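You operate a simulated robot arm through the tools that you are given. There is no shell and no other tool. Be economical: measure what you need, move in short steps, check, and stop when the job is done.

The job below is to be done with a simulated two-armed robot. You get a single attempt, and the scene is never put back.

TASK
Load the blue tape reel on the tape machine and play it.
Fine: lock the hub, thread the tape, and latch the head cover again. Where these are worked on the way, their far stop is far enough and under half their travel is too little: head cover.

The check looks at the end state, three seconds after you hand in, the way a careful person would. Anything else that was tipped, shoved, dropped, spilled or broken makes it a failure. Lids that push on must go on centred and level and be pressed home; caps that screw on are set level and turned clockwise until they are tight.

THE ROBOT
Two 7-joint arms with two-finger parallel grippers on one trunk, on a base that drives. Base frame: it is fixed to the floor where the robot stands at the start and does not move with it; the origin is under the middle of the robot, x ahead of it, y to its left, z up. Readings come in mm, degrees, newtons and seconds.
The left shoulder is at the start at [60, 143, 934], the right one opposite. With the tool pointing down near the work surface each hand reaches from about 320 to 740 mm from the robot's upright axis, wherever it stands, measured 20 degrees to its own side. Places, roughly: head cover [500, -1100, 800]; left hub lock [700, -1000, 900]; play key of the tape machine [400, -900, 800]; red latch of the head cover [500, -1200, 800]. Payload 1.57 kg a hand.
The tool frame of a hand sits at the grasp point between the pads (the TCP): z along the fingers, y along the line on which they close. The tips reach 30 mm beyond it. The gripper opens to 110 mm. The fingers are 24 mm wide and 12 mm thick; the gripper's body (48 by 112 mm) begins 78 mm behind the TCP.
Orientation is told as [roll, pitch, yaw] about the base's x, y, z axes, in that order, counted from this pose: with the fingers straight down and closing along the base's y, the tool's x points along the base's -x, its y along +y and its z along -z.

THE INTERFACE
- The arms move only by the tool send_rows. It takes "left_targets", "right_targets" or both (then of equal length, played together; a hand with none holds still); each is a list of rows, each a list of 7 numbers: the closure in counts, from 0 (fully open) to 255 (shut), then the shift along the base's x, y, z in units of 40 mm (1.0 is 40 mm), then the turn, a rotation vector about the base's x, y, z in units of 8 degrees (1.0 is 8 degrees). In form: [[jaw, x, y, z, ax, ay, az], ...]. A call has 1 to 20 rows; each row shifts and turns the commanded pose from where the row before left it. A call with a number of a shift or a turn outside -1 to 1 is refused whole. Each row takes 0.2 s and may step no farther than 50 mm and 8.6 degrees from the row before; otherwise, or with a gripper value out of range, the whole call is refused. A pose out of reach is approached as far as the arm can. The call stops where the force on the tool passes 40 N (or 10 N more than at its start, if that is more) or the arm is blocked; 0.2 s more then pass. The fingers move at their own pace (about 45 mm/s each) and stop on an object; they squeeze with about 34 N. The grip force told is the motor's: it shows also when the fingers shut on nothing. Time passes only in rows, and 0.2 s behind the last, so rows that do not move let the fingers close. It gives the time, the measured TCP pose, the force on the tool (base axes), the opening and the grip force at its end, in the units of the frame above (readings bear some noise), with the torque about the TCP (base axes, N m) and any sound that the robot's microphone picked up, and new pictures: "show" is both (left out), scene, wrist or none (wrist: the cameras of the hands that moved).
- Cameras (640 x 400 px; columns grow to the right, rows downward): "scene" is now at [33.8, -44.5, 1544.6]; the picture's right is [-0.55, -0.84, 0.00], its down [-0.63, 0.41, -0.66] and it looks along [0.55, -0.36, -0.75] (base axes); focal length 253 px, centre (320, 200). "left" rides on the left gripper at [70, -16, -141] in its tool frame; the picture's right is [0.23, 0.97, 0.00], its down [-0.86, 0.20, -0.48] and it looks along [-0.47, 0.11, 0.88] (tool axes); focal length 222 px, centre (320, 200). "right" rides on the right gripper at [70, 16, -141] in its tool frame; the picture's right is [-0.23, 0.97, 0.00], its down [-0.86, -0.20, -0.48] and it looks along [-0.47, -0.11, 0.88] (tool axes); focal length 222 px, centre (320, 200). There is no depth. A picture from a camera that has moved, and an enlarged one, comes with that camera's place and axes in the base frame and with its lens.
- move_column(by): slides the trunk up (or, below 0, down) by that many mm; the arms and the scene camera ride with it, the base frame stays. It gives what a move gives, with no picture.
- drive_base(legs): drives the robot by 1 to 6 legs, each [ahead, left, turn to the left] in mm, mm and degrees, along the robot's own axes; the way and the turn of a leg run together, so that a leg with both is an arc; at most 1500 mm and 180 degrees a leg. The arms and the cameras ride along, it lands a little off, and it stops where it bumps. It gives what a move gives, and a new picture of the scene camera.
- aim_head(pan, tilt): turns the head with the scene camera to pan (to the left, within 86 degrees either way) and tilt (down, from -29 to 69), counted from straight ahead of the robot. It gives what a move gives, and a new picture of the scene camera.
- zoom(camera, box): a new picture of the part [left, top, right, bottom] of that camera's present view, enlarged. No time passes.
- hand_in(): hands the job in; it is judged then, once.

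Go step by step. Nothing tells you exact positions but the pictures and the camera data: compare them with the known pose of the tool, close in by small moves and look again before you grip or let go. The budget is 120 turns and 260 pictures, counting those below and the enlarged ones. Unless the task says otherwise, let go and move clear before handing in, and close with one line.

The tools are called after "Request:" by a JSON object that holds its "op" and its "data". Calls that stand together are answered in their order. send_rows: Moves the arms, as the interface text tells. Its arguments: {"type":"object","properties":{"left_targets":{"type":"array","items":{"type":"array","items":{"type":"number"}}},"right_targets":{"type":"array","items":{"type":"array","items":{"type":"number"}}},"show":{"type":"string","enum":["both","scene","wrist","none"]}},"required":[]} The other tools are called the same way: move_column (by) slides the trunk up or down; drive_base (legs) drives the base; aim_head (pan, tilt) turns the head that bears the scene camera; zoom (camera, box) takes an enlarged picture of a part of a camera's view; hand_in () hands the job in.

At the start:

```text
clock: 0.0
left_tcp_pos: [383.8, -68.6, 1112.5]
left_tool_rot: [-0.1, -0.1, -0.1]
left_contact_force: [-0.5, 0.7, 0.3]
left_ft_torque: [-0.01, 0.0, 0.02]
left_gripper_width: 110.2
left_grip_force: 0.0
right_tcp_pos: [323.2, -421.1, 1117.7]
right_tool_rot: [-0.1, -0.1, 0.0]
right_contact_force: [-0.2, -0.3, 1.0]
right_ft_torque: [0.02, -0.01, -0.01]
right_gripper_width: 110.1
right_grip_force: 0.0
trunk travel left (down, up): [-533.0, 57.0]
robot x, y, heading: [1.0, 2.4, -0.1]
head pan, tilt: [-33.2, 48.7]
```

scene: 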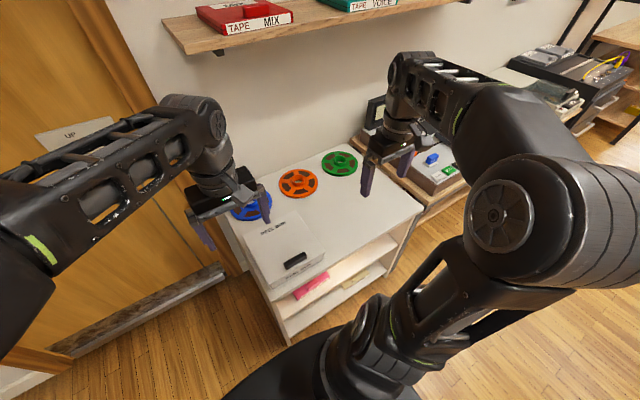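
right: 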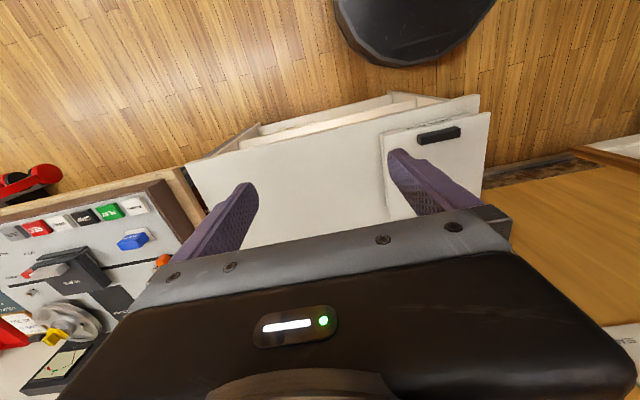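
left: 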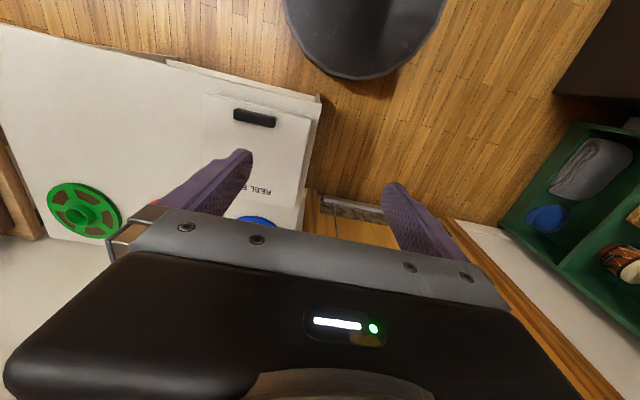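

I see a cabinet with blue, orange and green reels, plus a white box in front, and the tape machine farther to the right. I'll aim the head at both to look closer.

Request:
{"op": "aim_head", "data": {"pan": -60, "tilt": 35}}

Request:
{"op": "zoom", "data": {"camera": "right", "box": [0, 150, 260, 400]}}

Request:
{"op": "zoom", "data": {"camera": "scene", "box": [160, 100, 480, 300]}}

```text
clock: 0.9
left_tcp_pos: [384.0, -67.5, 1113.0]
left_tool_rot: [-0.1, -0.1, 0.1]
left_contact_force: [1.1, -0.4, -0.6]
left_ft_torque: [0.02, 0.0, 0.01]
left_gripper_width: 110.1
left_grip_force: 0.0
right_tcp_pos: [325.2, -422.6, 1116.9]
right_tool_rot: [-0.1, 0.0, 0.0]
right_contact_force: [0.2, -0.1, 0.3]
right_ft_torque: [-0.04, 0.0, -0.03]
right_gripper_width: 110.0
right_grip_force: 0.0
trunk travel left (down, up): [-533.0, 57.0]
robot x, y, heading: [0.1, -1.5, 0.2]
head pan, tilt: [-60.0, 35.0]
camera scene: at [12.5, -77.9, 1564.5], right [-0.87, -0.5, 0.0], down [-0.29, 0.5, -0.82], along [0.41, -0.71, -0.57], focal length 253 px, centre (320, 200)
```

scene: 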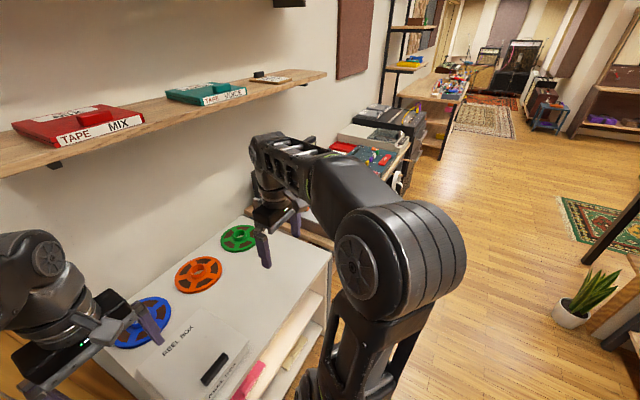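

```text
1.60 times, centred on (130, 275) of right
camera zoom: at [255.7, -405.3, 1258.2], right [0.23, 0.97, 0.0], down [0.86, -0.2, 0.48], along [0.47, -0.11, -0.88], focal length 355 px, centre (624, 80)
```

zoom: 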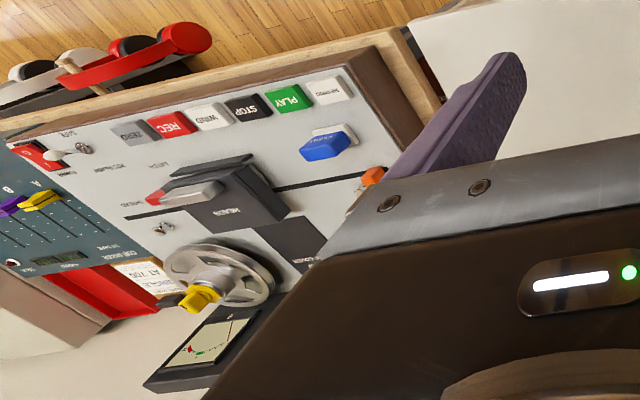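

```text
2.00 times, centred on (320, 200) of scene
camera zoom: at [12.5, -77.9, 1564.5], right [-0.87, -0.5, 0.0], down [-0.29, 0.5, -0.82], along [0.41, -0.71, -0.57], focal length 506 px, centre (320, 200)
```

zoom: 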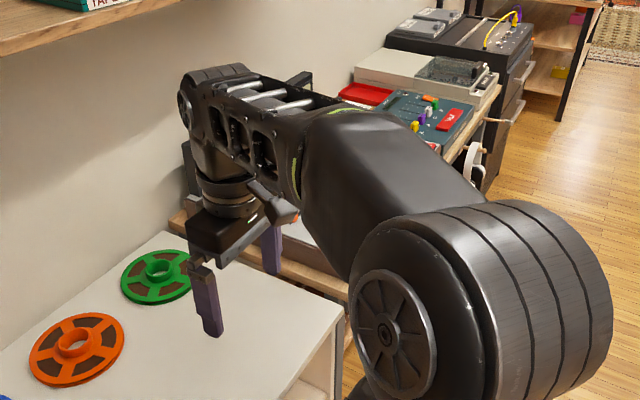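

The blue reel looks to be near [745,-170,740] and the machine sits further right. I'll drive right so the left hand can fetch the reel.

Request:
{"op": "drive_base", "data": {"legs": [[0, -410, 0], [60, 0, 0]]}}

Request:
{"op": "aim_head", "data": {"pan": 10, "tilt": 50}}

```text
clock: 4.1
left_tcp_pos: [447.3, -485.8, 1113.2]
left_tool_rot: [-0.1, 0.0, 0.0]
left_contact_force: [-0.6, 0.0, -0.5]
left_ft_torque: [-0.04, 0.04, -0.02]
left_gripper_width: 110.0
left_grip_force: 0.0
right_tcp_pos: [384.8, -841.5, 1117.1]
right_tool_rot: [0.1, 0.0, 0.0]
right_contact_force: [1.9, 0.1, 0.0]
right_ft_torque: [0.01, 0.07, -0.01]
right_gripper_width: 110.0
right_grip_force: 0.1
trunk travel left (down, up): [-533.0, 57.0]
robot x, y, heading: [61.0, -417.9, 0.1]
head pan, tilt: [-60.0, 35.0]
camera scene: at [74.7, -497.0, 1564.5], right [-0.87, -0.5, 0.0], down [-0.29, 0.5, -0.82], along [0.41, -0.71, -0.57], focal length 253 px, centre (320, 200)
```

scene: 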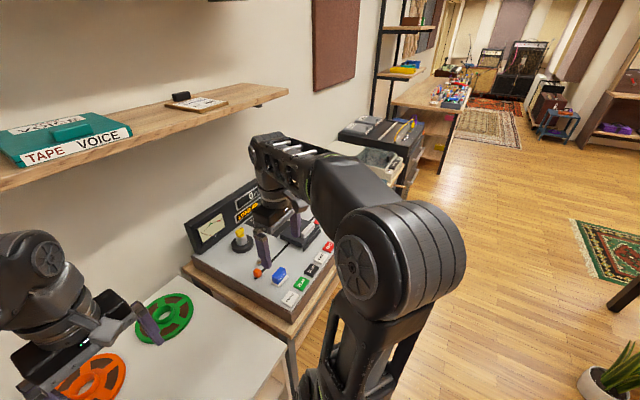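

```text
clock: 5.5
left_tcp_pos: [445.6, -486.3, 1112.6]
left_tool_rot: [-0.2, -0.2, 0.0]
left_contact_force: [0.4, -0.1, 0.5]
left_ft_torque: [0.0, -0.02, 0.0]
left_gripper_width: 110.0
left_grip_force: 0.0
right_tcp_pos: [383.2, -840.9, 1117.4]
right_tool_rot: [0.0, 0.1, 0.1]
right_contact_force: [-0.3, -0.1, -0.3]
right_ft_torque: [0.0, 0.02, 0.0]
right_gripper_width: 109.9
right_grip_force: 0.0
trunk travel left (down, up): [-533.0, 57.0]
robot x, y, heading: [62.8, -414.8, -0.5]
head pan, tilt: [10.0, 50.0]
camera scene: at [104.3, -407.4, 1542.8], right [0.17, -0.98, 0.0], down [-0.75, -0.13, -0.64], along [0.63, 0.11, -0.77], focal length 253 px, centre (320, 200)
```

scene: 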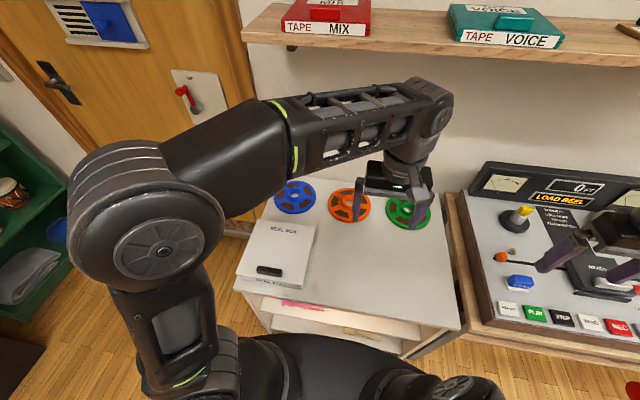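

Request:
{"op": "zoom", "data": {"camera": "scene", "box": [440, 140, 640, 360]}}

Request:
{"op": "zoom", "data": {"camera": "scene", "box": [220, 160, 480, 310]}}

Request:
{"op": "zoom", "data": {"camera": "right", "box": [0, 0, 640, 400]}}

```text
1.82 times, centred on (540, 250) of scene
camera zoom: at [104.3, -407.4, 1542.8], right [0.17, -0.98, 0.0], down [-0.75, -0.13, -0.64], along [0.63, 0.11, -0.77], focal length 460 px, centre (-80, 109)
```

zoom: 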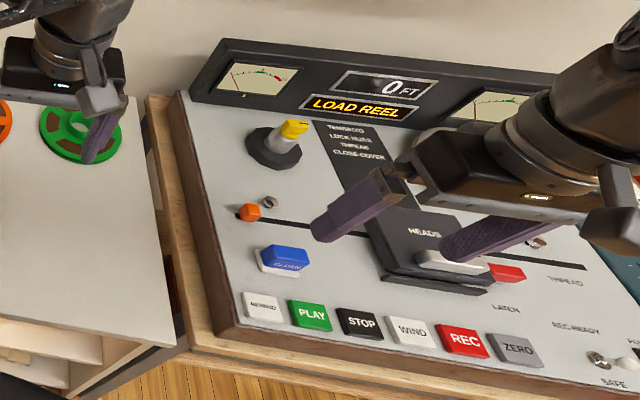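

```text
2.46 times, centred on (350, 235) of scene
camera zoom: at [104.3, -407.4, 1542.8], right [0.17, -0.98, 0.0], down [-0.75, -0.13, -0.64], along [0.63, 0.11, -0.77], focal length 622 px, centre (246, 114)
```

zoom: 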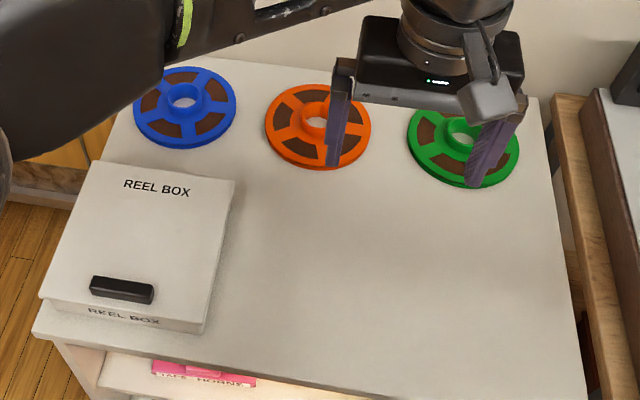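

```text
1.00 times, centred on (320, 200) of right (not enlarged: the box is as wide or as high as the picture)
camera zoom: at [315.7, -824.3, 1258.2], right [0.23, 0.97, 0.0], down [0.86, -0.2, 0.48], along [0.47, -0.11, -0.88], focal length 222 px, centre (320, 200)
```

zoom: 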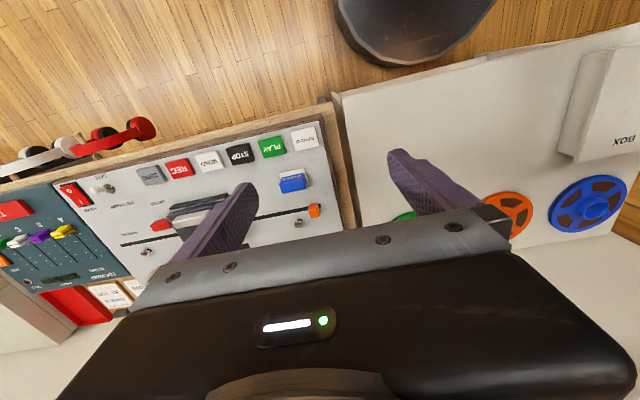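

The machine has a yellow hub lock on the left spindle, an orange thread slider in a slot, a head cover with a red latch, and a PLAY key. The reel is near [774,-182], so I'll check the base-to-cabinet gap before driving closer.

Request:
{"op": "drive_base", "data": {"legs": [[0, 90, 0]]}}

Request:
{"op": "aim_head", "data": {"pan": 0, "tilt": 69}}

```text
clock: 6.6
left_tcp_pos: [444.9, -395.8, 1113.1]
left_tool_rot: [-0.2, -0.1, 0.0]
left_contact_force: [1.3, -0.5, 0.0]
left_ft_torque: [-0.01, 0.02, 0.01]
left_gripper_width: 110.0
left_grip_force: 0.1
right_tcp_pos: [384.7, -751.0, 1117.7]
right_tool_rot: [-0.1, 0.0, 0.0]
right_contact_force: [-0.5, 0.3, -0.3]
right_ft_torque: [-0.04, 0.01, -0.01]
right_gripper_width: 109.9
right_grip_force: 0.1
trunk travel left (down, up): [-533.0, 57.0]
robot x, y, heading: [61.2, -333.9, -0.1]
head pan, tilt: [10.0, 50.0]
camera scene: at [104.3, -316.6, 1542.8], right [0.17, -0.98, 0.0], down [-0.75, -0.13, -0.64], along [0.63, 0.11, -0.77], focal length 253 px, centre (320, 200)
```

scene: 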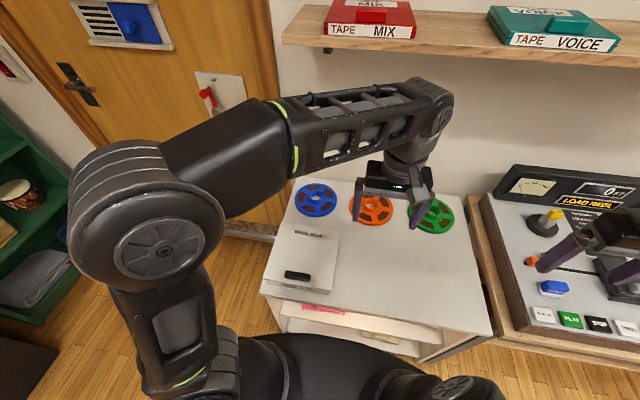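

```text
clock: 7.4
left_tcp_pos: [444.0, -396.9, 1114.0]
left_tool_rot: [-0.2, -0.1, -0.1]
left_contact_force: [0.3, 0.1, -0.4]
left_ft_torque: [0.0, 0.03, 0.01]
left_gripper_width: 110.1
left_grip_force: 0.1
right_tcp_pos: [384.8, -752.7, 1117.6]
right_tool_rot: [-0.1, 0.0, -0.1]
right_contact_force: [-0.4, 0.3, 0.3]
right_ft_torque: [0.05, -0.02, -0.03]
right_gripper_width: 110.0
right_grip_force: 0.0
trunk travel left (down, up): [-533.0, 57.0]
robot x, y, heading: [59.3, -329.8, -0.1]
head pan, tilt: [0.0, 68.8]
camera scene: at [84.5, -331.6, 1520.9], right [0.0, -1.0, 0.0], down [-0.93, 0.0, -0.36], along [0.36, 0.0, -0.93], focal length 253 px, centre (320, 200)
```

scene: 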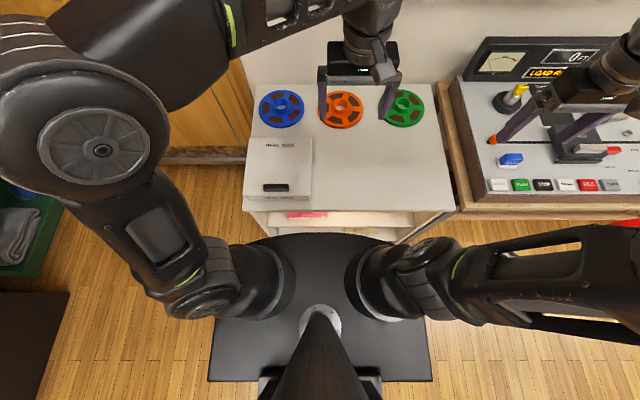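

The base front is only a few centimetres from the cabinet, so I'll creep forward 8 mm. Then the left hand goes above the blue reel.

Request:
{"op": "drive_base", "data": {"legs": [[8, 0, 0]]}}

Request:
{"op": "send_rows", "data": {"left_targets": [[0, 0.8, 0.52, -0.55, 0, 0, 0], [0, 0.8, 0.52, -0.55, 0, 0, 0], [0, 0.8, 0.52, -0.55, 0, 0, 0], [0, 0.8, 0.52, -0.55, 0, 0, 0], [0, 0.8, 0.52, -0.55, 0, 0, 0], [0, 0.8, 0.52, -0.55, 0, 0, 0], [0, 0.8, 0.52, -0.55, 0, 0, 0], [0, 0.8, 0.52, -0.55, 0, 0, 0], [0, 0.8, 0.52, -0.55, 0, 0, 0], [0, 0.7, 0.52, -0.4, 0, 0, 0]]}}

```text
clock: 8.1
left_tcp_pos: [453.5, -396.9, 1113.0]
left_tool_rot: [-0.2, 0.1, -0.1]
left_contact_force: [0.3, -0.1, 1.1]
left_ft_torque: [0.03, 0.05, 0.02]
left_gripper_width: 110.0
left_grip_force: 0.0
right_tcp_pos: [391.5, -752.6, 1117.1]
right_tool_rot: [0.0, 0.1, 0.1]
right_contact_force: [0.2, 0.5, -0.3]
right_ft_torque: [-0.03, 0.05, 0.01]
right_gripper_width: 110.2
right_grip_force: 0.0
trunk travel left (down, up): [-533.0, 57.0]
robot x, y, heading: [70.5, -327.7, -0.0]
head pan, tilt: [0.0, 68.8]
camera scene: at [93.3, -331.8, 1520.9], right [0.0, -1.0, 0.0], down [-0.93, 0.0, -0.36], along [0.36, 0.0, -0.93], focal length 253 px, centre (320, 200)
```

scene: 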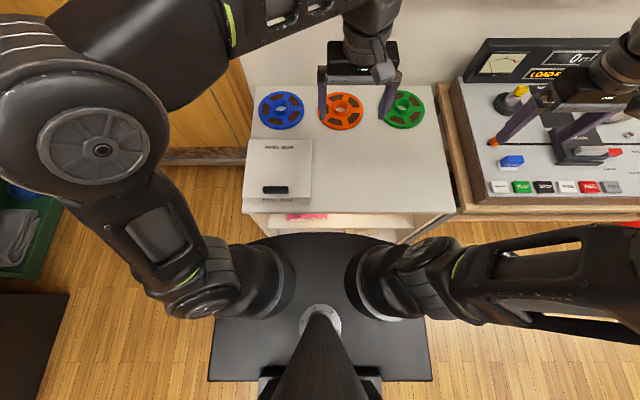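

```text
clock: 10.3
left_tcp_pos: [762.5, -194.6, 903.8]
left_tool_rot: [-0.2, 0.0, 0.0]
left_contact_force: [-0.5, -0.8, 0.1]
left_ft_torque: [0.0, -0.01, -0.03]
left_gripper_width: 109.8
left_grip_force: 0.0
left hand out of reach, approached as far as the arm can: row 10
right_tcp_pos: [391.8, -752.5, 1118.3]
right_tool_rot: [0.1, 0.0, 0.1]
right_contact_force: [-0.1, -0.5, 0.6]
right_ft_torque: [-0.01, -0.02, 0.02]
right_gripper_width: 110.1
right_grip_force: 0.0
trunk travel left (down, up): [-533.0, 57.0]
robot x, y, heading: [70.8, -327.6, -0.1]
head pan, tilt: [0.0, 68.8]
camera scene: at [92.5, -331.8, 1520.9], right [0.0, -1.0, 0.0], down [-0.93, 0.0, -0.36], along [0.36, 0.0, -0.93], focal length 253 px, centre (320, 200)
camera left: at [692.1, -210.9, 1043.3], right [-0.23, 0.97, 0.0], down [0.85, 0.2, 0.48], along [0.47, 0.11, -0.88], focal length 222 px, centre (320, 200)
```

scene: 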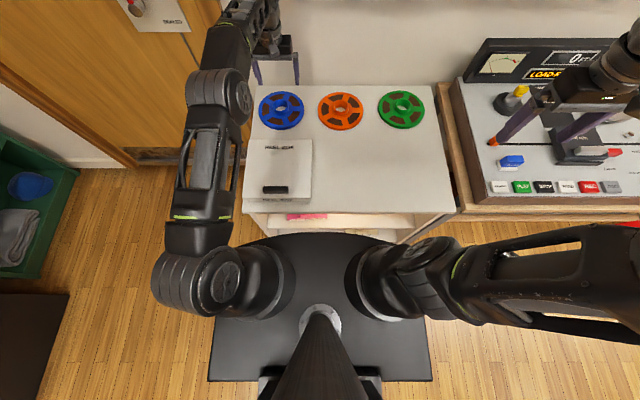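
left: 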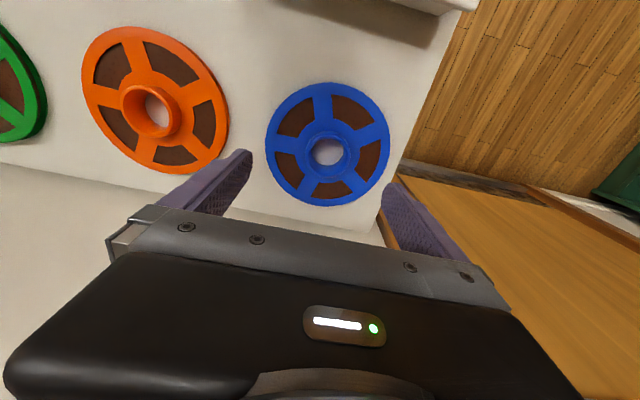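

The reel hub is at about [770,-182]. I'll descend and correct the position.

Request:
{"op": "send_rows", "data": {"left_targets": [[0, 0, 0.1, -1, 0, 0, 0], [0, 0.0, 0.1, -0.9, 0, 0, 0], [0, 0.1, 0.1, -0.3, 0, 0, 0], [0, 0.0, 0.0, 0, 0, 0, 0]]}}

```text
clock: 11.3
left_tcp_pos: [763.3, -182.5, 813.7]
left_tool_rot: [-0.2, -0.1, 0.0]
left_contact_force: [0.1, 0.2, -0.4]
left_ft_torque: [0.02, -0.03, -0.04]
left_gripper_width: 109.8
left_grip_force: 0.1
right_tcp_pos: [392.8, -751.8, 1118.2]
right_tool_rot: [0.0, 0.0, 0.0]
right_contact_force: [0.1, 0.0, 0.2]
right_ft_torque: [0.02, 0.01, 0.01]
right_gripper_width: 110.0
right_grip_force: 0.1
trunk travel left (down, up): [-533.0, 57.0]
robot x, y, heading: [68.7, -329.6, -0.1]
head pan, tilt: [0.0, 68.8]
camera scene: at [92.4, -331.8, 1520.9], right [0.0, -1.0, 0.0], down [-0.93, 0.0, -0.36], along [0.36, 0.0, -0.93], focal length 253 px, centre (320, 200)
camera left: at [694.6, -199.7, 955.8], right [-0.23, 0.97, 0.0], down [0.86, 0.2, 0.48], along [0.47, 0.11, -0.88], focal length 222 px, centre (320, 200)
```

scene: 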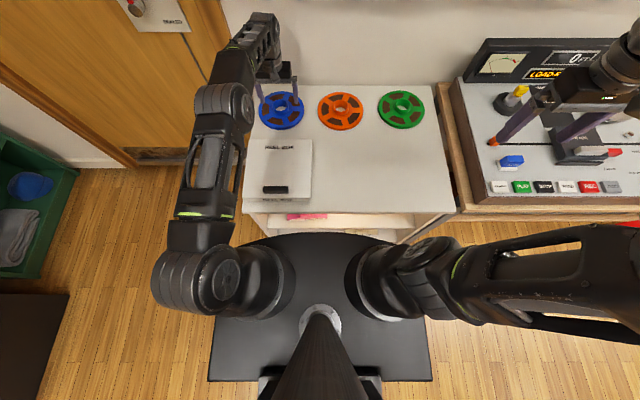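
left: 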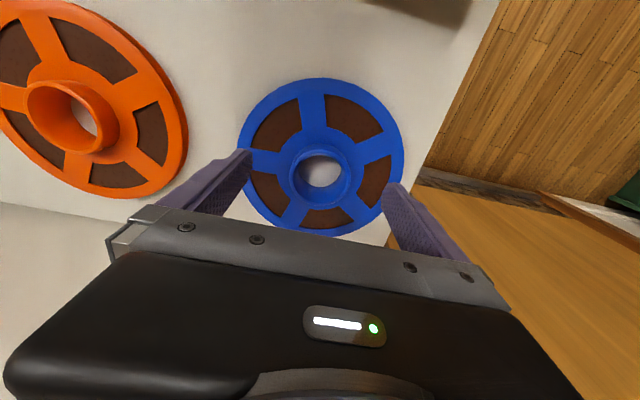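

Boss top is about z 760, centred at [771,-182]. I'll move 8 mm forward and descend to straddle the boss.

Request:
{"op": "send_rows", "data": {"left_targets": [[0, 0.2, 0, -0.4, 0, 0, 0], [0, 0, 0, -0.4, 0, 0, 0], [0, 0, 0.0, -0.35, 0, 0, 0], [0, 0.0, 0.0, 0, 0, 0, 0]], "show": "wrist"}}

```text
clock: 12.3
left_tcp_pos: [767.9, -183.3, 770.1]
left_tool_rot: [0.0, -0.1, -0.1]
left_contact_force: [0.5, 0.1, -0.5]
left_ft_torque: [0.0, -0.03, 0.01]
left_gripper_width: 109.9
left_grip_force: 0.1
left hand out of reach, approached as far as the arm can: row 3
right_tcp_pos: [392.1, -751.6, 1118.2]
right_tool_rot: [0.0, 0.1, 0.0]
right_contact_force: [0.2, 0.6, 0.6]
right_ft_torque: [-0.05, 0.03, 0.04]
right_gripper_width: 110.0
right_grip_force: 0.1
trunk travel left (down, up): [-533.0, 57.0]
robot x, y, heading: [70.3, -332.2, -0.1]
head pan, tilt: [0.0, 68.8]
camera left: at [699.0, -200.0, 910.6], right [-0.23, 0.97, 0.0], down [0.85, 0.2, 0.48], along [0.47, 0.11, -0.88], focal length 222 px, centre (320, 200)
```

left: 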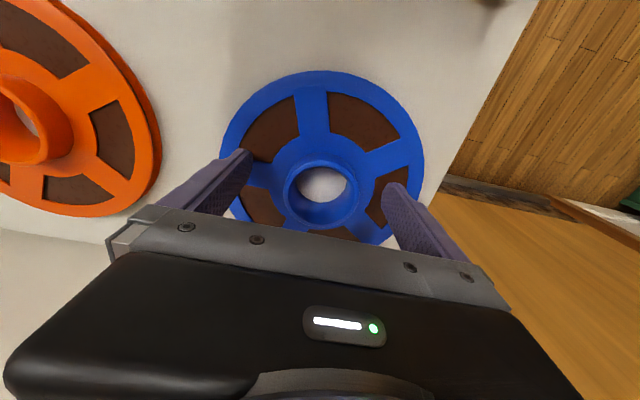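

Request:
{"op": "send_rows", "data": {"left_targets": [[0, 0, 0, -0.15, 0, 0, 0], [0, 0, 0, 0, 0, 0, 0], [255, 0, 0.0, 0, 0, 0, 0], [255, 0.0, 0.0, 0, 0, 0, 0], [255, 0.0, 0.0, 0, 0, 0, 0], [255, 0.0, 0.0, 0, 0, 0, 0]], "show": "wrist"}}

```text
clock: 13.7
left_tcp_pos: [769.5, -183.0, 763.9]
left_tool_rot: [-0.1, -0.2, 0.0]
left_contact_force: [0.4, 1.1, -0.3]
left_ft_torque: [0.16, -0.02, 0.05]
left_gripper_width: 61.6
left_grip_force: 23.0
right_tcp_pos: [392.7, -752.5, 1116.5]
right_tool_rot: [0.1, 0.0, -0.1]
right_contact_force: [0.2, 0.5, -0.2]
right_ft_torque: [-0.01, -0.01, 0.0]
right_gripper_width: 110.1
right_grip_force: 0.0
trunk travel left (down, up): [-533.0, 57.0]
robot x, y, heading: [70.3, -326.4, 0.1]
head pan, tilt: [0.0, 68.8]
camera left: at [699.3, -199.5, 904.6], right [-0.23, 0.97, 0.0], down [0.85, 0.2, 0.48], along [0.47, 0.11, -0.88], focal length 222 px, centre (320, 200)
```

left: 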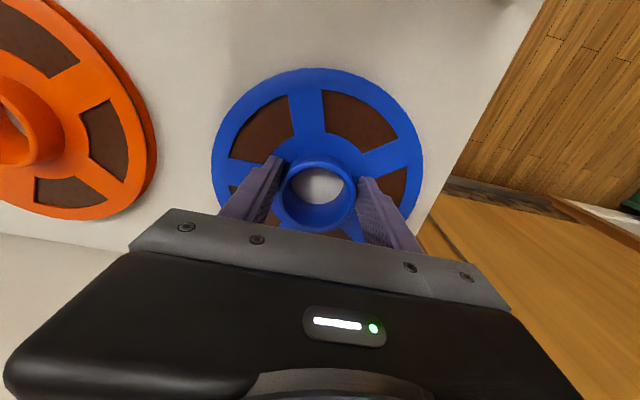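

The boss is gripped (61.6 mm). I'll lift straight and then draw it back.

Request:
{"op": "send_rows", "data": {"left_targets": [[255, 0, 0, 0.3, 0, 0, 0], [255, 0, 0, 0.5, 0, 0, 0], [255, -0.3, 0.0, 0.9, 0, 0, 0], [255, -0.8, 0.0, 0.9, 0, 0, 0], [255, -0.8, 0.0, 0.9, 0, 0, 0], [255, -0.8, 0, 0.9, 0, 0, 0], [255, -0.8, 0, 0.9, 0, 0, 0], [255, -0.8, -0.5, 0.8, 0, 0, 0], [255, -0.8, -0.6, 0.6, 0, 0, 0], [255, -0.8, -0.6, 0.6, 0, 0, 0], [255, -0.8, -0.6, 0, 0, 0, 0], [255, 0, -0.6, 0, 0, 0, 0]]}}

```text
clock: 16.3
left_tcp_pos: [502.9, -299.6, 1034.9]
left_tool_rot: [-0.1, 0.0, 0.0]
left_contact_force: [-0.3, -0.6, -3.8]
left_ft_torque: [0.05, 0.05, -0.01]
left_gripper_width: 61.3
left_grip_force: 33.9
left hand out of reach, approached as far as the arm can: row 2
right_tcp_pos: [391.5, -753.0, 1117.2]
right_tool_rot: [0.1, 0.0, 0.0]
right_contact_force: [-1.2, 0.3, 0.2]
right_ft_torque: [0.0, -0.01, 0.0]
right_gripper_width: 110.0
right_grip_force: 0.0
trunk travel left (down, up): [-533.0, 57.0]
robot x, y, heading: [69.8, -329.2, -0.2]
head pan, tilt: [0.0, 68.8]
camera scene: at [93.2, -332.5, 1520.8], right [0.0, -1.0, 0.0], down [-0.93, 0.0, -0.36], along [0.36, 0.0, -0.93], focal length 253 px, centre (320, 200)
camera left: at [433.0, -316.3, 1175.3], right [-0.23, 0.97, 0.0], down [0.85, 0.2, 0.48], along [0.47, 0.11, -0.88], focal length 222 px, centre (320, 200)
```

scene: 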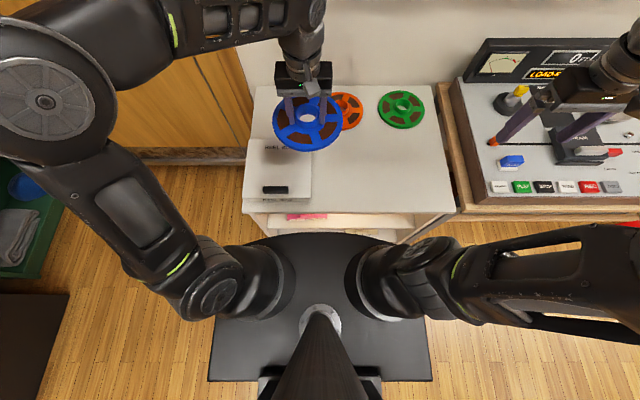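
left: 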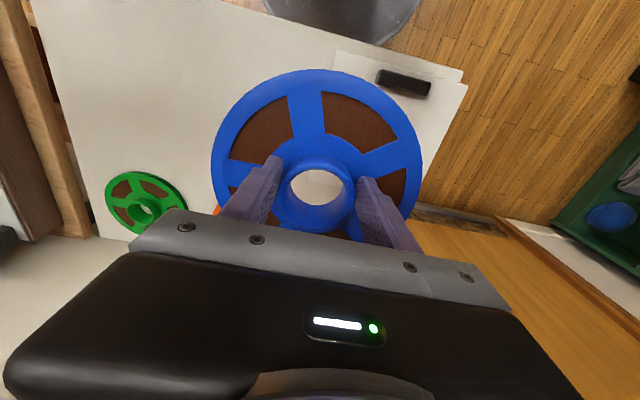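

Holding the reel level. I'll back off a bit and drive right so the left hand faces the left spindle near [708,-975].

Request:
{"op": "drive_base", "data": {"legs": [[-40, 0, 0], [0, -785, 0]]}}

Request:
{"op": "aim_head", "data": {"pan": 0, "tilt": 55}}

```text
clock: 20.9
left_tcp_pos: [462.5, -1063.0, 1035.3]
left_tool_rot: [-0.1, 0.0, 0.2]
left_contact_force: [-0.1, 0.2, -3.1]
left_ft_torque: [0.03, 0.06, -0.03]
left_gripper_width: 61.3
left_grip_force: 34.1
right_tcp_pos: [353.4, -1517.1, 1117.5]
right_tool_rot: [0.0, 0.1, 0.1]
right_contact_force: [0.3, 0.2, 0.0]
right_ft_torque: [0.02, 0.0, 0.0]
right_gripper_width: 110.0
right_grip_force: 0.0
trunk travel left (down, up): [-533.0, 57.0]
robot x, y, heading: [26.1, -1093.0, 0.1]
head pan, tilt: [0.0, 68.8]
camera scene: at [52.3, -1097.5, 1520.9], right [0.0, -1.0, 0.0], down [-0.93, 0.0, -0.36], along [0.36, 0.0, -0.93], focal length 253 px, centre (320, 200)
```

scene: 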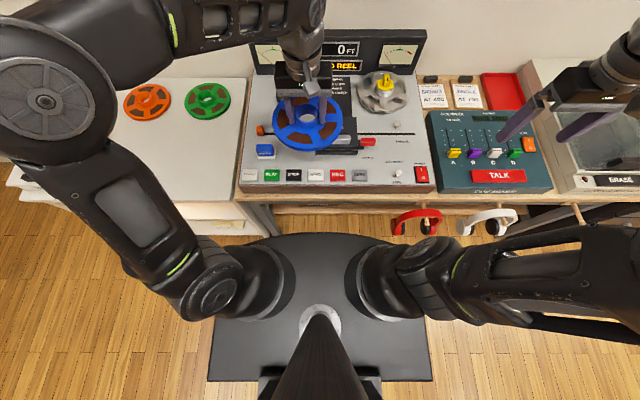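

```text
clock: 21.7
left_tcp_pos: [463.4, -1062.6, 1034.5]
left_tool_rot: [-0.1, -0.1, 0.1]
left_contact_force: [0.2, -0.3, -3.9]
left_ft_torque: [-0.04, 0.06, -0.03]
left_gripper_width: 61.4
left_grip_force: 34.2
right_tcp_pos: [352.4, -1516.5, 1116.5]
right_tool_rot: [0.0, 0.0, 0.1]
right_contact_force: [-0.5, -0.2, -0.1]
right_ft_torque: [0.01, 0.0, -0.05]
right_gripper_width: 110.1
right_grip_force: 0.0
trunk travel left (down, up): [-533.0, 57.0]
robot x, y, heading: [27.7, -1095.2, 0.1]
head pan, tilt: [0.0, 55.0]
camera scene: at [68.4, -1096.9, 1536.3], right [0.0, -1.0, 0.0], down [-0.82, 0.0, -0.57], along [0.57, 0.0, -0.82], focal length 253 px, centre (320, 200)
```

scene: 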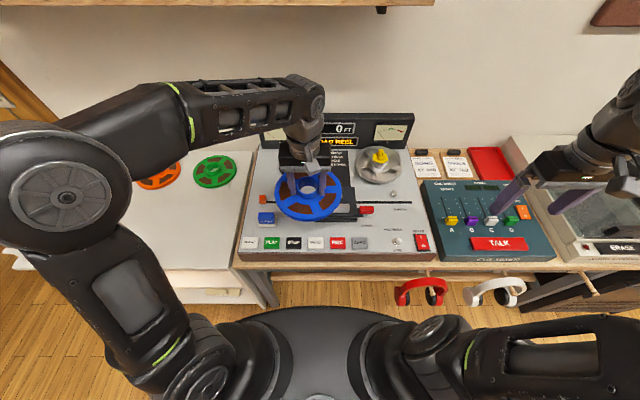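

I'll shift the reel left to uncover the spindle, then zoom.

Request:
{"op": "send_rows", "data": {"left_targets": [[255, -0.5, 0.9, 0, 0, 0, 0], [255, -0.5, 0.9, 0, 0, 0, 0], [255, 0, 1, 0, 0, 0, 0], [255, 0, 1, 0, 0, 0, 0], [255, 0, 1, 0, 0, 0, 0]], "show": "wrist"}}

Request:
{"op": "zoom", "data": {"camera": "scene", "box": [230, 100, 450, 270]}}

```text
clock: 22.9
left_tcp_pos: [420.4, -867.7, 1036.4]
left_tool_rot: [-0.3, 0.0, 0.0]
left_contact_force: [0.9, 0.7, -4.3]
left_ft_torque: [-0.01, 0.04, -0.03]
left_gripper_width: 61.4
left_grip_force: 33.8
right_tcp_pos: [353.0, -1517.1, 1119.1]
right_tool_rot: [-0.1, 0.0, 0.2]
right_contact_force: [-0.3, -0.3, 0.9]
right_ft_torque: [-0.01, 0.03, -0.01]
right_gripper_width: 109.7
right_grip_force: 0.0
trunk travel left (down, up): [-533.0, 57.0]
robot x, y, heading: [27.7, -1095.4, 0.1]
head pan, tilt: [0.0, 55.0]
camera left: at [351.5, -884.9, 1177.1], right [-0.23, 0.97, 0.0], down [0.85, 0.2, 0.48], along [0.47, 0.11, -0.88], focal length 222 px, centre (320, 200)
```

left: 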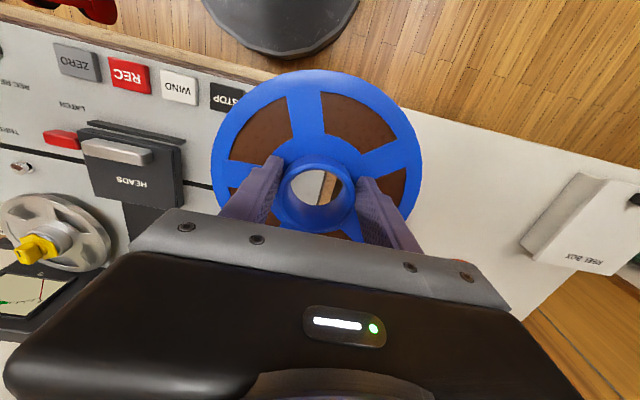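

```text
2.35 times, centred on (340, 185) of scene
camera zoom: at [68.3, -1095.9, 1536.3], right [0.0, -1.0, 0.0], down [-0.82, 0.0, -0.57], along [0.57, 0.0, -0.82], focal length 595 px, centre (273, 235)
```

zoom: 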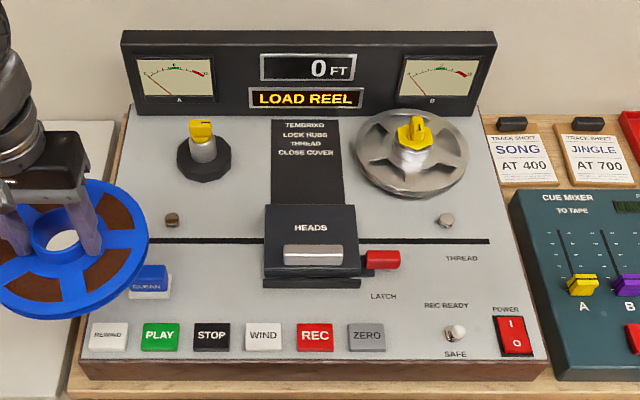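

Request:
{"op": "zoom", "data": {"camera": "scene", "box": [285, 135, 400, 175]}}

Request:
{"op": "zoom", "data": {"camera": "scene", "box": [300, 165, 400, 225]}}

Request:
{"op": "zoom", "data": {"camera": "left", "box": [0, 100, 200, 300]}}

```text
5.57 times, centred on (342, 155) of scene
camera zoom: at [68.3, -1095.9, 1536.3], right [0.0, -1.0, 0.0], down [-0.82, 0.0, -0.57], along [0.57, 0.0, -0.82], focal length 1407 px, centre (195, 450)
```

zoom: 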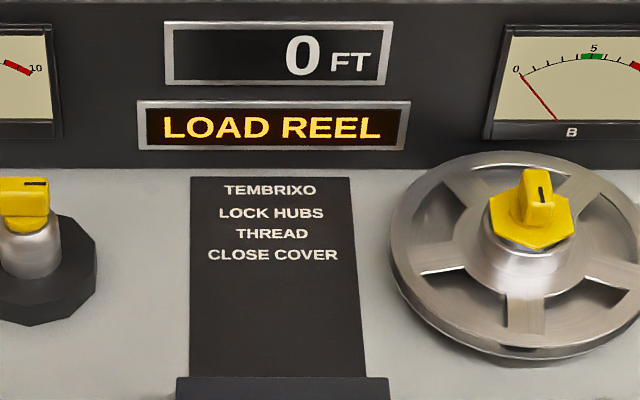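

```text
6.40 times, centred on (350, 195) of scene
camera zoom: at [68.3, -1095.9, 1536.3], right [0.0, -1.0, 0.0], down [-0.82, 0.0, -0.57], along [0.57, 0.0, -0.82], focal length 1618 px, centre (128, 232)
```

zoom: 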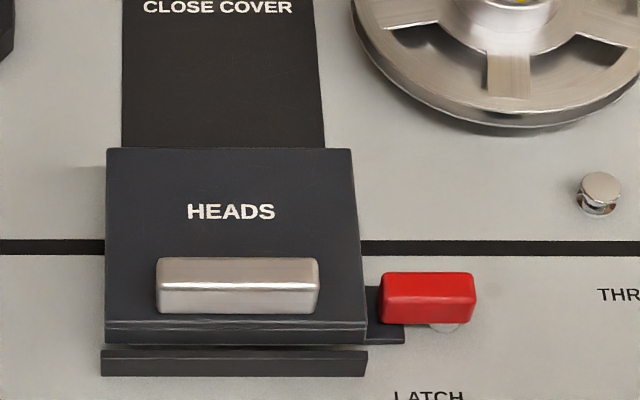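

```text
2.00 times, centred on (100, 200) of left
camera zoom: at [351.5, -884.9, 1177.1], right [-0.23, 0.97, 0.0], down [0.85, 0.2, 0.48], along [0.47, 0.11, -0.88], focal length 444 px, centre (760, 200)
```

zoom: 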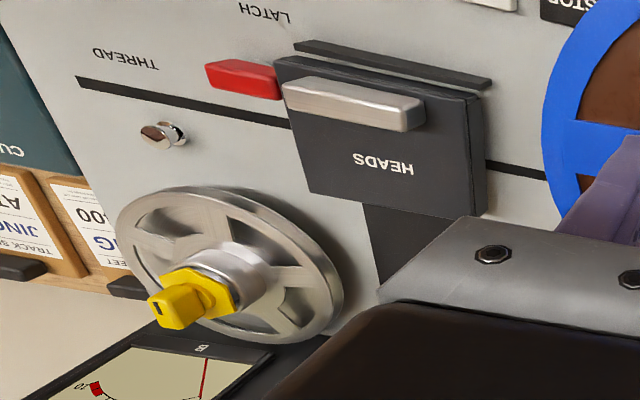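

The left lock handle lies along y (unlocked), while the right one lies along x (locked). The spindle is at about [717,-985], cap top z≈880 and base z≈816. I'll raise the trunk for reach and go 20 mm forward.

Request:
{"op": "move_column", "data": {"by": 55}}

Request:
{"op": "drive_base", "data": {"legs": [[20, 0, 0]]}}

```text
clock: 23.9
left_tcp_pos: [422.3, -868.6, 1092.3]
left_tool_rot: [-0.1, 0.0, 0.0]
left_contact_force: [0.4, -0.3, -3.0]
left_ft_torque: [-0.04, 0.03, 0.0]
left_gripper_width: 61.3
left_grip_force: 34.1
right_tcp_pos: [353.2, -1516.5, 1173.8]
right_tool_rot: [0.0, 0.0, 0.2]
right_contact_force: [-0.5, -0.5, 0.3]
right_ft_torque: [-0.02, -0.01, 0.01]
right_gripper_width: 110.1
right_grip_force: 0.1
trunk travel left (down, up): [-588.0, 2.0]
robot x, y, heading: [26.1, -1096.5, 0.2]
head pan, tilt: [0.0, 55.0]
```

```text
clock: 24.6
left_tcp_pos: [442.1, -869.0, 1091.3]
left_tool_rot: [-0.1, 0.0, 0.1]
left_contact_force: [-0.1, 0.2, -3.3]
left_ft_torque: [0.01, 0.1, -0.04]
left_gripper_width: 61.3
left_grip_force: 33.9
right_tcp_pos: [374.0, -1516.8, 1172.0]
right_tool_rot: [0.0, 0.1, 0.1]
right_contact_force: [-0.6, -0.2, 0.6]
right_ft_torque: [-0.02, 0.07, 0.02]
right_gripper_width: 110.0
right_grip_force: 0.0
trunk travel left (down, up): [-588.0, 2.0]
robot x, y, heading: [44.5, -1096.1, 0.1]
head pan, tilt: [0.0, 55.0]
camera scene: at [90.0, -1096.6, 1591.3], right [0.0, -1.0, 0.0], down [-0.82, 0.0, -0.57], along [0.57, 0.0, -0.82], focal length 253 px, centre (320, 200)
```

scene: 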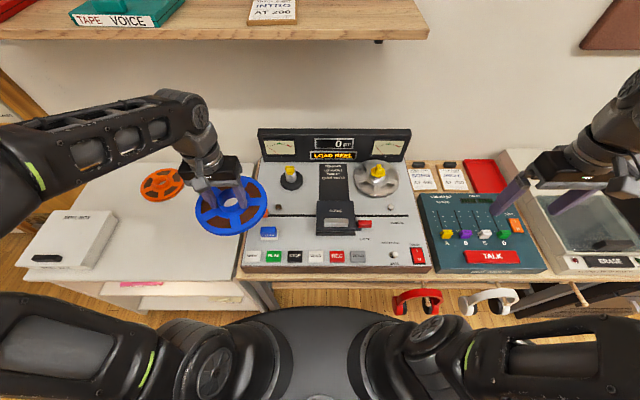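

Request:
{"op": "send_rows", "data": {"left_targets": [[255, 0.767, -0.32, -0.4, 0, 0, 0], [255, 0.767, -0.32, -0.4, 0, 0, 0], [255, 0.767, -0.32, -0.4, 0, 0, 0], [255, 0.767, -0.32, -0.4, 0, 0, 0], [255, 0.767, -0.32, -0.4, 0, 0, 0], [255, 0.767, -0.32, -0.4, 0, 0, 0], [255, 0.767, -0.32, -0.4, 0, 0, 0], [255, 0.767, -0.32, -0.4, 0, 0, 0], [255, 0.6, -0.32, -0.3, 0, 0, 0], [255, 0, 0, 0, 0, 0, 0]]}}

Request:
{"op": "zoom", "data": {"camera": "left", "box": [200, 60, 440, 240]}}

Request:
{"op": "zoom", "data": {"camera": "scene", "box": [220, 110, 400, 230]}}

```text
clock: 26.9
left_tcp_pos: [708.9, -983.7, 952.6]
left_tool_rot: [0.0, 0.0, 0.1]
left_contact_force: [0.2, 0.2, -3.1]
left_ft_torque: [0.0, 0.06, 0.0]
left_gripper_width: 61.1
left_grip_force: 33.7
right_tcp_pos: [371.7, -1515.6, 1175.1]
right_tool_rot: [0.0, 0.0, 0.1]
right_contact_force: [-0.1, -0.1, 0.4]
right_ft_torque: [0.02, 0.0, 0.0]
right_gripper_width: 110.2
right_grip_force: 0.1
trunk travel left (down, up): [-588.0, 2.0]
robot x, y, heading: [48.4, -1095.4, 0.3]
head pan, tilt: [0.0, 55.0]
camera scene: at [88.0, -1096.5, 1591.3], right [0.0, -1.0, 0.0], down [-0.82, 0.0, -0.57], along [0.57, 0.0, -0.82], focal length 253 px, centre (320, 200)
camera left: at [640.9, -1001.0, 1092.4], right [-0.23, 0.97, 0.0], down [0.85, 0.2, 0.48], along [0.47, 0.11, -0.88], focal length 222 px, centre (320, 200)
```

scene: 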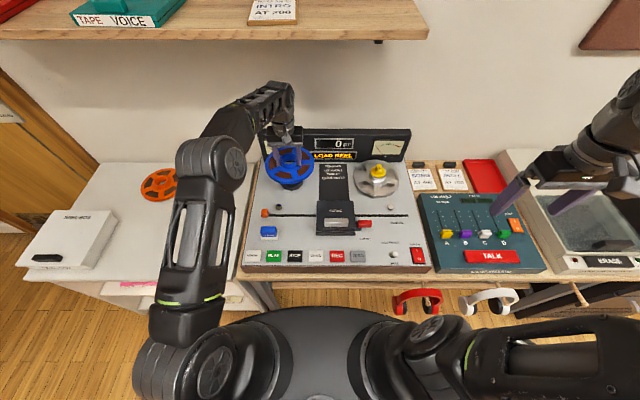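
left: 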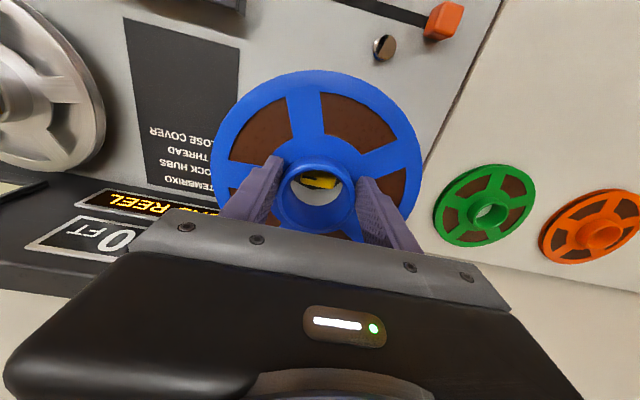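

```text
2.22 times, centred on (320, 150) of left
camera zoom: at [640.9, -1001.0, 1092.4], right [-0.23, 0.97, 0.0], down [0.85, 0.2, 0.48], along [0.47, 0.11, -0.88], focal length 494 px, centre (320, 311)
```

zoom: 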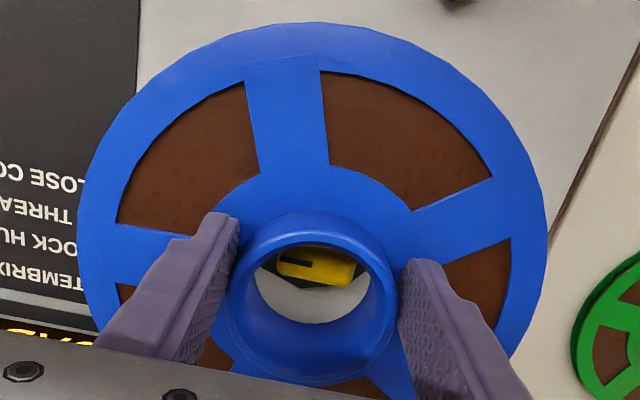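

```text
3.33 times, centred on (310, 170) of scene
camera zoom: at [88.0, -1096.5, 1591.3], right [0.0, -1.0, 0.0], down [-0.82, 0.0, -0.57], along [0.57, 0.0, -0.82], focal length 843 px, centre (353, 300)
```

zoom: 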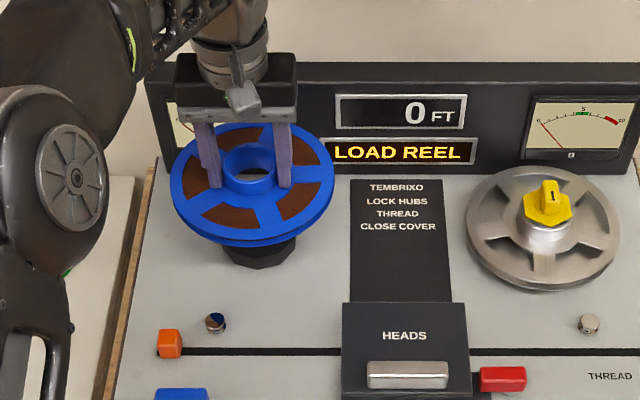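

Cross-calibrating against the known TCP, the cap is about 20 mm farther in x. I'll shift and look again through the bore.

Request:
{"op": "send_rows", "data": {"left_targets": [[255, 0.5, 0.06, 0, 0, 0, 0], [255, 0, 0, 0, 0, 0, 0]], "show": "none"}}

Request:
{"op": "zoom", "data": {"camera": "left", "box": [200, 60, 440, 240]}}

Request:
{"op": "zoom", "data": {"camera": "scene", "box": [220, 110, 400, 230]}}

```text
clock: 27.6
left_tcp_pos: [722.2, -985.7, 947.8]
left_tool_rot: [-0.3, 1.5, -0.4]
left_contact_force: [-11.8, -1.5, -5.5]
left_ft_torque: [-0.04, 0.54, -0.03]
left_gripper_width: 61.1
left_grip_force: 33.5
right_tcp_pos: [372.2, -1516.2, 1173.1]
right_tool_rot: [0.0, 0.0, 0.1]
right_contact_force: [0.0, 0.2, -0.9]
right_ft_torque: [-0.01, 0.01, -0.01]
right_gripper_width: 110.1
right_grip_force: 0.1
trunk travel left (down, up): [-588.0, 2.0]
robot x, y, heading: [48.6, -1093.1, 0.1]
head pan, tilt: [0.0, 55.0]
stopped in row 2 (left hand): the force on the tool passed its limit (the readings are from after the stop); the commanded pose is now the measured one
```

```text
2.22 times, centred on (320, 150) of left
camera zoom: at [656.6, -1001.7, 1090.1], right [-0.22, 0.98, 0.0], down [0.87, 0.2, 0.45], along [0.44, 0.1, -0.89], focal length 494 px, centre (320, 311)
```

zoom: 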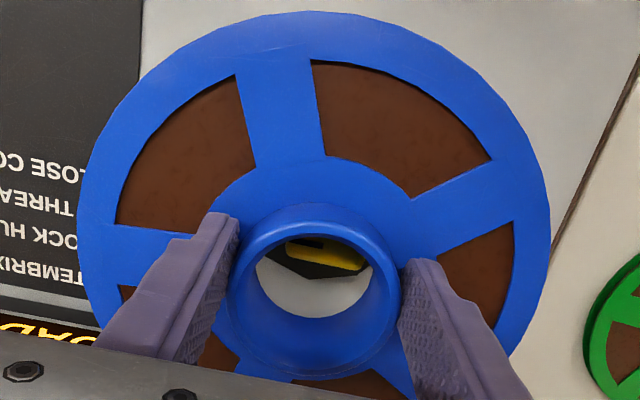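

```text
3.33 times, centred on (310, 170) of scene
camera zoom: at [87.7, -1096.4, 1591.3], right [0.0, -1.0, 0.0], down [-0.82, 0.0, -0.57], along [0.57, 0.0, -0.82], focal length 843 px, centre (353, 300)
```

zoom: 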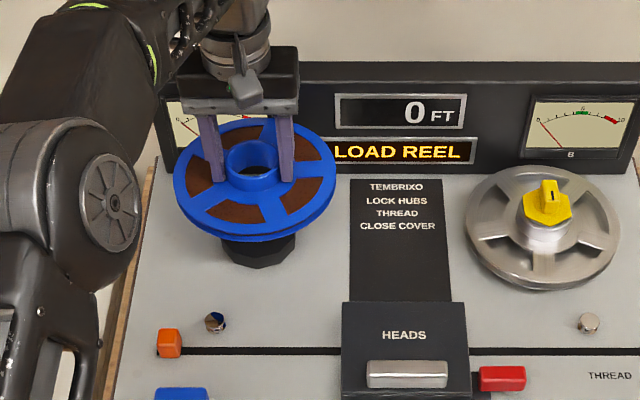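

The tool met −x resistance of 12 N at reel level, so I'm checking what it touched before continuing.

Request:
{"op": "zoom", "data": {"camera": "scene", "box": [255, 120, 335, 190]}}

Request:
{"op": "zoom", "data": {"camera": "left", "box": [0, 0, 640, 400]}}

Request:
{"op": "zoom", "data": {"camera": "right", "box": [320, 0, 640, 250]}}

```text
5.71 times, centred on (295, 155) of scene
camera zoom: at [87.7, -1096.4, 1591.3], right [0.0, -1.0, 0.0], down [-0.82, 0.0, -0.57], along [0.57, 0.0, -0.82], focal length 1445 px, centre (463, 457)
```

zoom: 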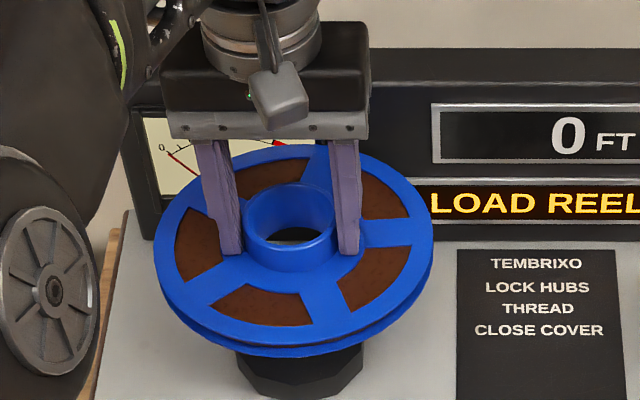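

```text
1.00 times, centred on (320, 200) of left (not enlarged: the box is as wide or as high as the picture)
camera zoom: at [656.6, -1001.7, 1090.1], right [-0.22, 0.98, 0.0], down [0.87, 0.2, 0.45], along [0.44, 0.1, -0.89], focal length 222 px, centre (320, 200)
```

zoom: 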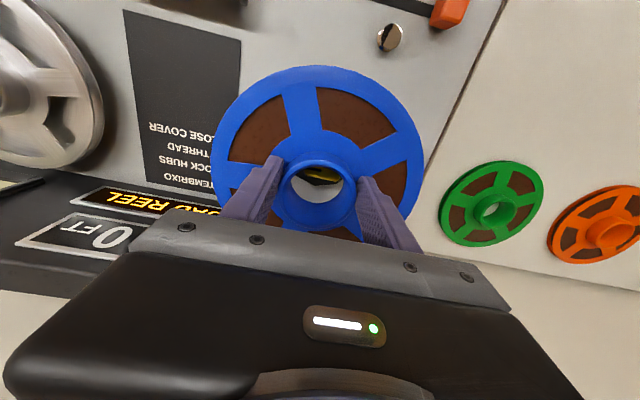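

```text
1.60 times, centred on (480, 125) of right
camera zoom: at [303.4, -1499.9, 1313.5], right [0.23, 0.97, 0.0], down [0.86, -0.2, 0.48], along [0.47, -0.11, -0.88], focal length 355 px, centre (64, 320)
```

zoom: 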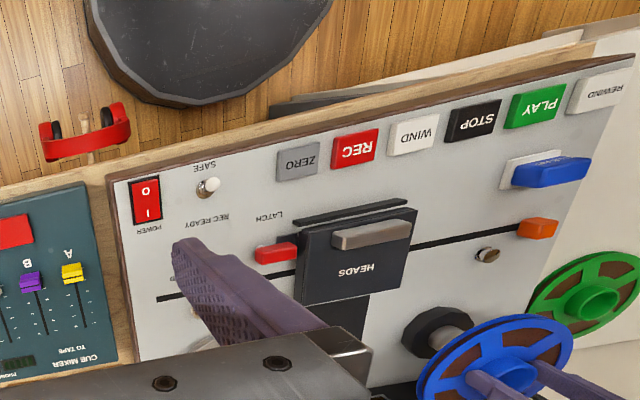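

The contact is best explained by the bore's −x wall touching the cap: the scene camera reads heights about 12 mm low, so the cap top is near 900. I'll raise the reel, re-level it and look again.

Request:
{"op": "send_rows", "data": {"left_targets": [[255, -0.1, 0, 0.3, 0, -0.19, 0.05], [255, 0, 0.05, 0.7, 0, 0, 0], [255, 0, 0, 0, 0, 0, 0]], "show": "none"}}

Request:
{"op": "zoom", "data": {"camera": "left", "box": [200, 60, 440, 240]}}

Request:
{"op": "zoom", "data": {"camera": "right", "box": [480, 60, 640, 200]}}

```text
clock: 28.4
left_tcp_pos: [721.9, -982.8, 989.6]
left_tool_rot: [-0.3, -0.6, 0.0]
left_contact_force: [-0.4, -0.6, -2.9]
left_ft_torque: [0.03, 0.06, 0.0]
left_gripper_width: 61.4
left_grip_force: 34.1
right_tcp_pos: [372.7, -1517.1, 1172.8]
right_tool_rot: [0.0, -0.1, 0.1]
right_contact_force: [-0.3, 0.0, 0.2]
right_ft_torque: [0.0, 0.01, -0.02]
right_gripper_width: 110.0
right_grip_force: 0.1
trunk travel left (down, up): [-588.0, 2.0]
robot x, y, heading: [46.4, -1096.6, 0.1]
head pan, tilt: [0.0, 55.0]
```

```text
2.22 times, centred on (320, 150) of left
camera zoom: at [651.1, -999.2, 1129.8], right [-0.23, 0.97, -0.01], down [0.85, 0.2, 0.49], along [0.47, 0.1, -0.87], focal length 494 px, centre (320, 311)
```

zoom: 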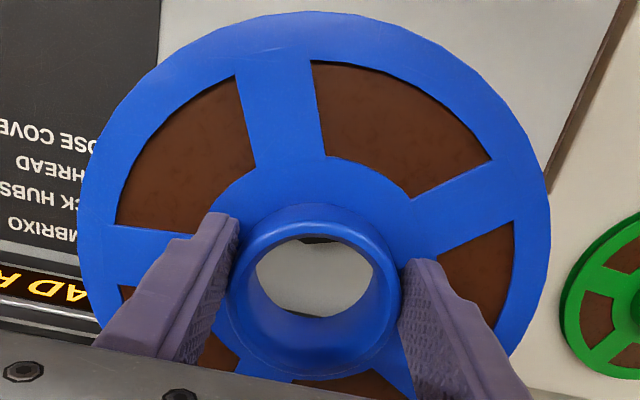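

```text
2.86 times, centred on (560, 130) of right
camera zoom: at [303.8, -1500.3, 1313.2], right [0.23, 0.97, 0.0], down [0.86, -0.2, 0.48], along [0.47, -0.11, -0.88], focal length 635 px, centre (-366, 400)
```

zoom: 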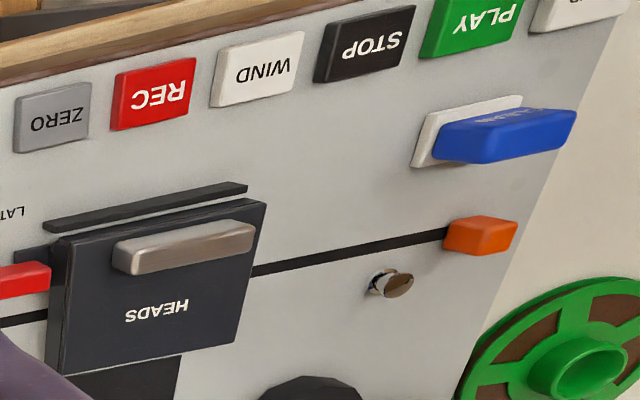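

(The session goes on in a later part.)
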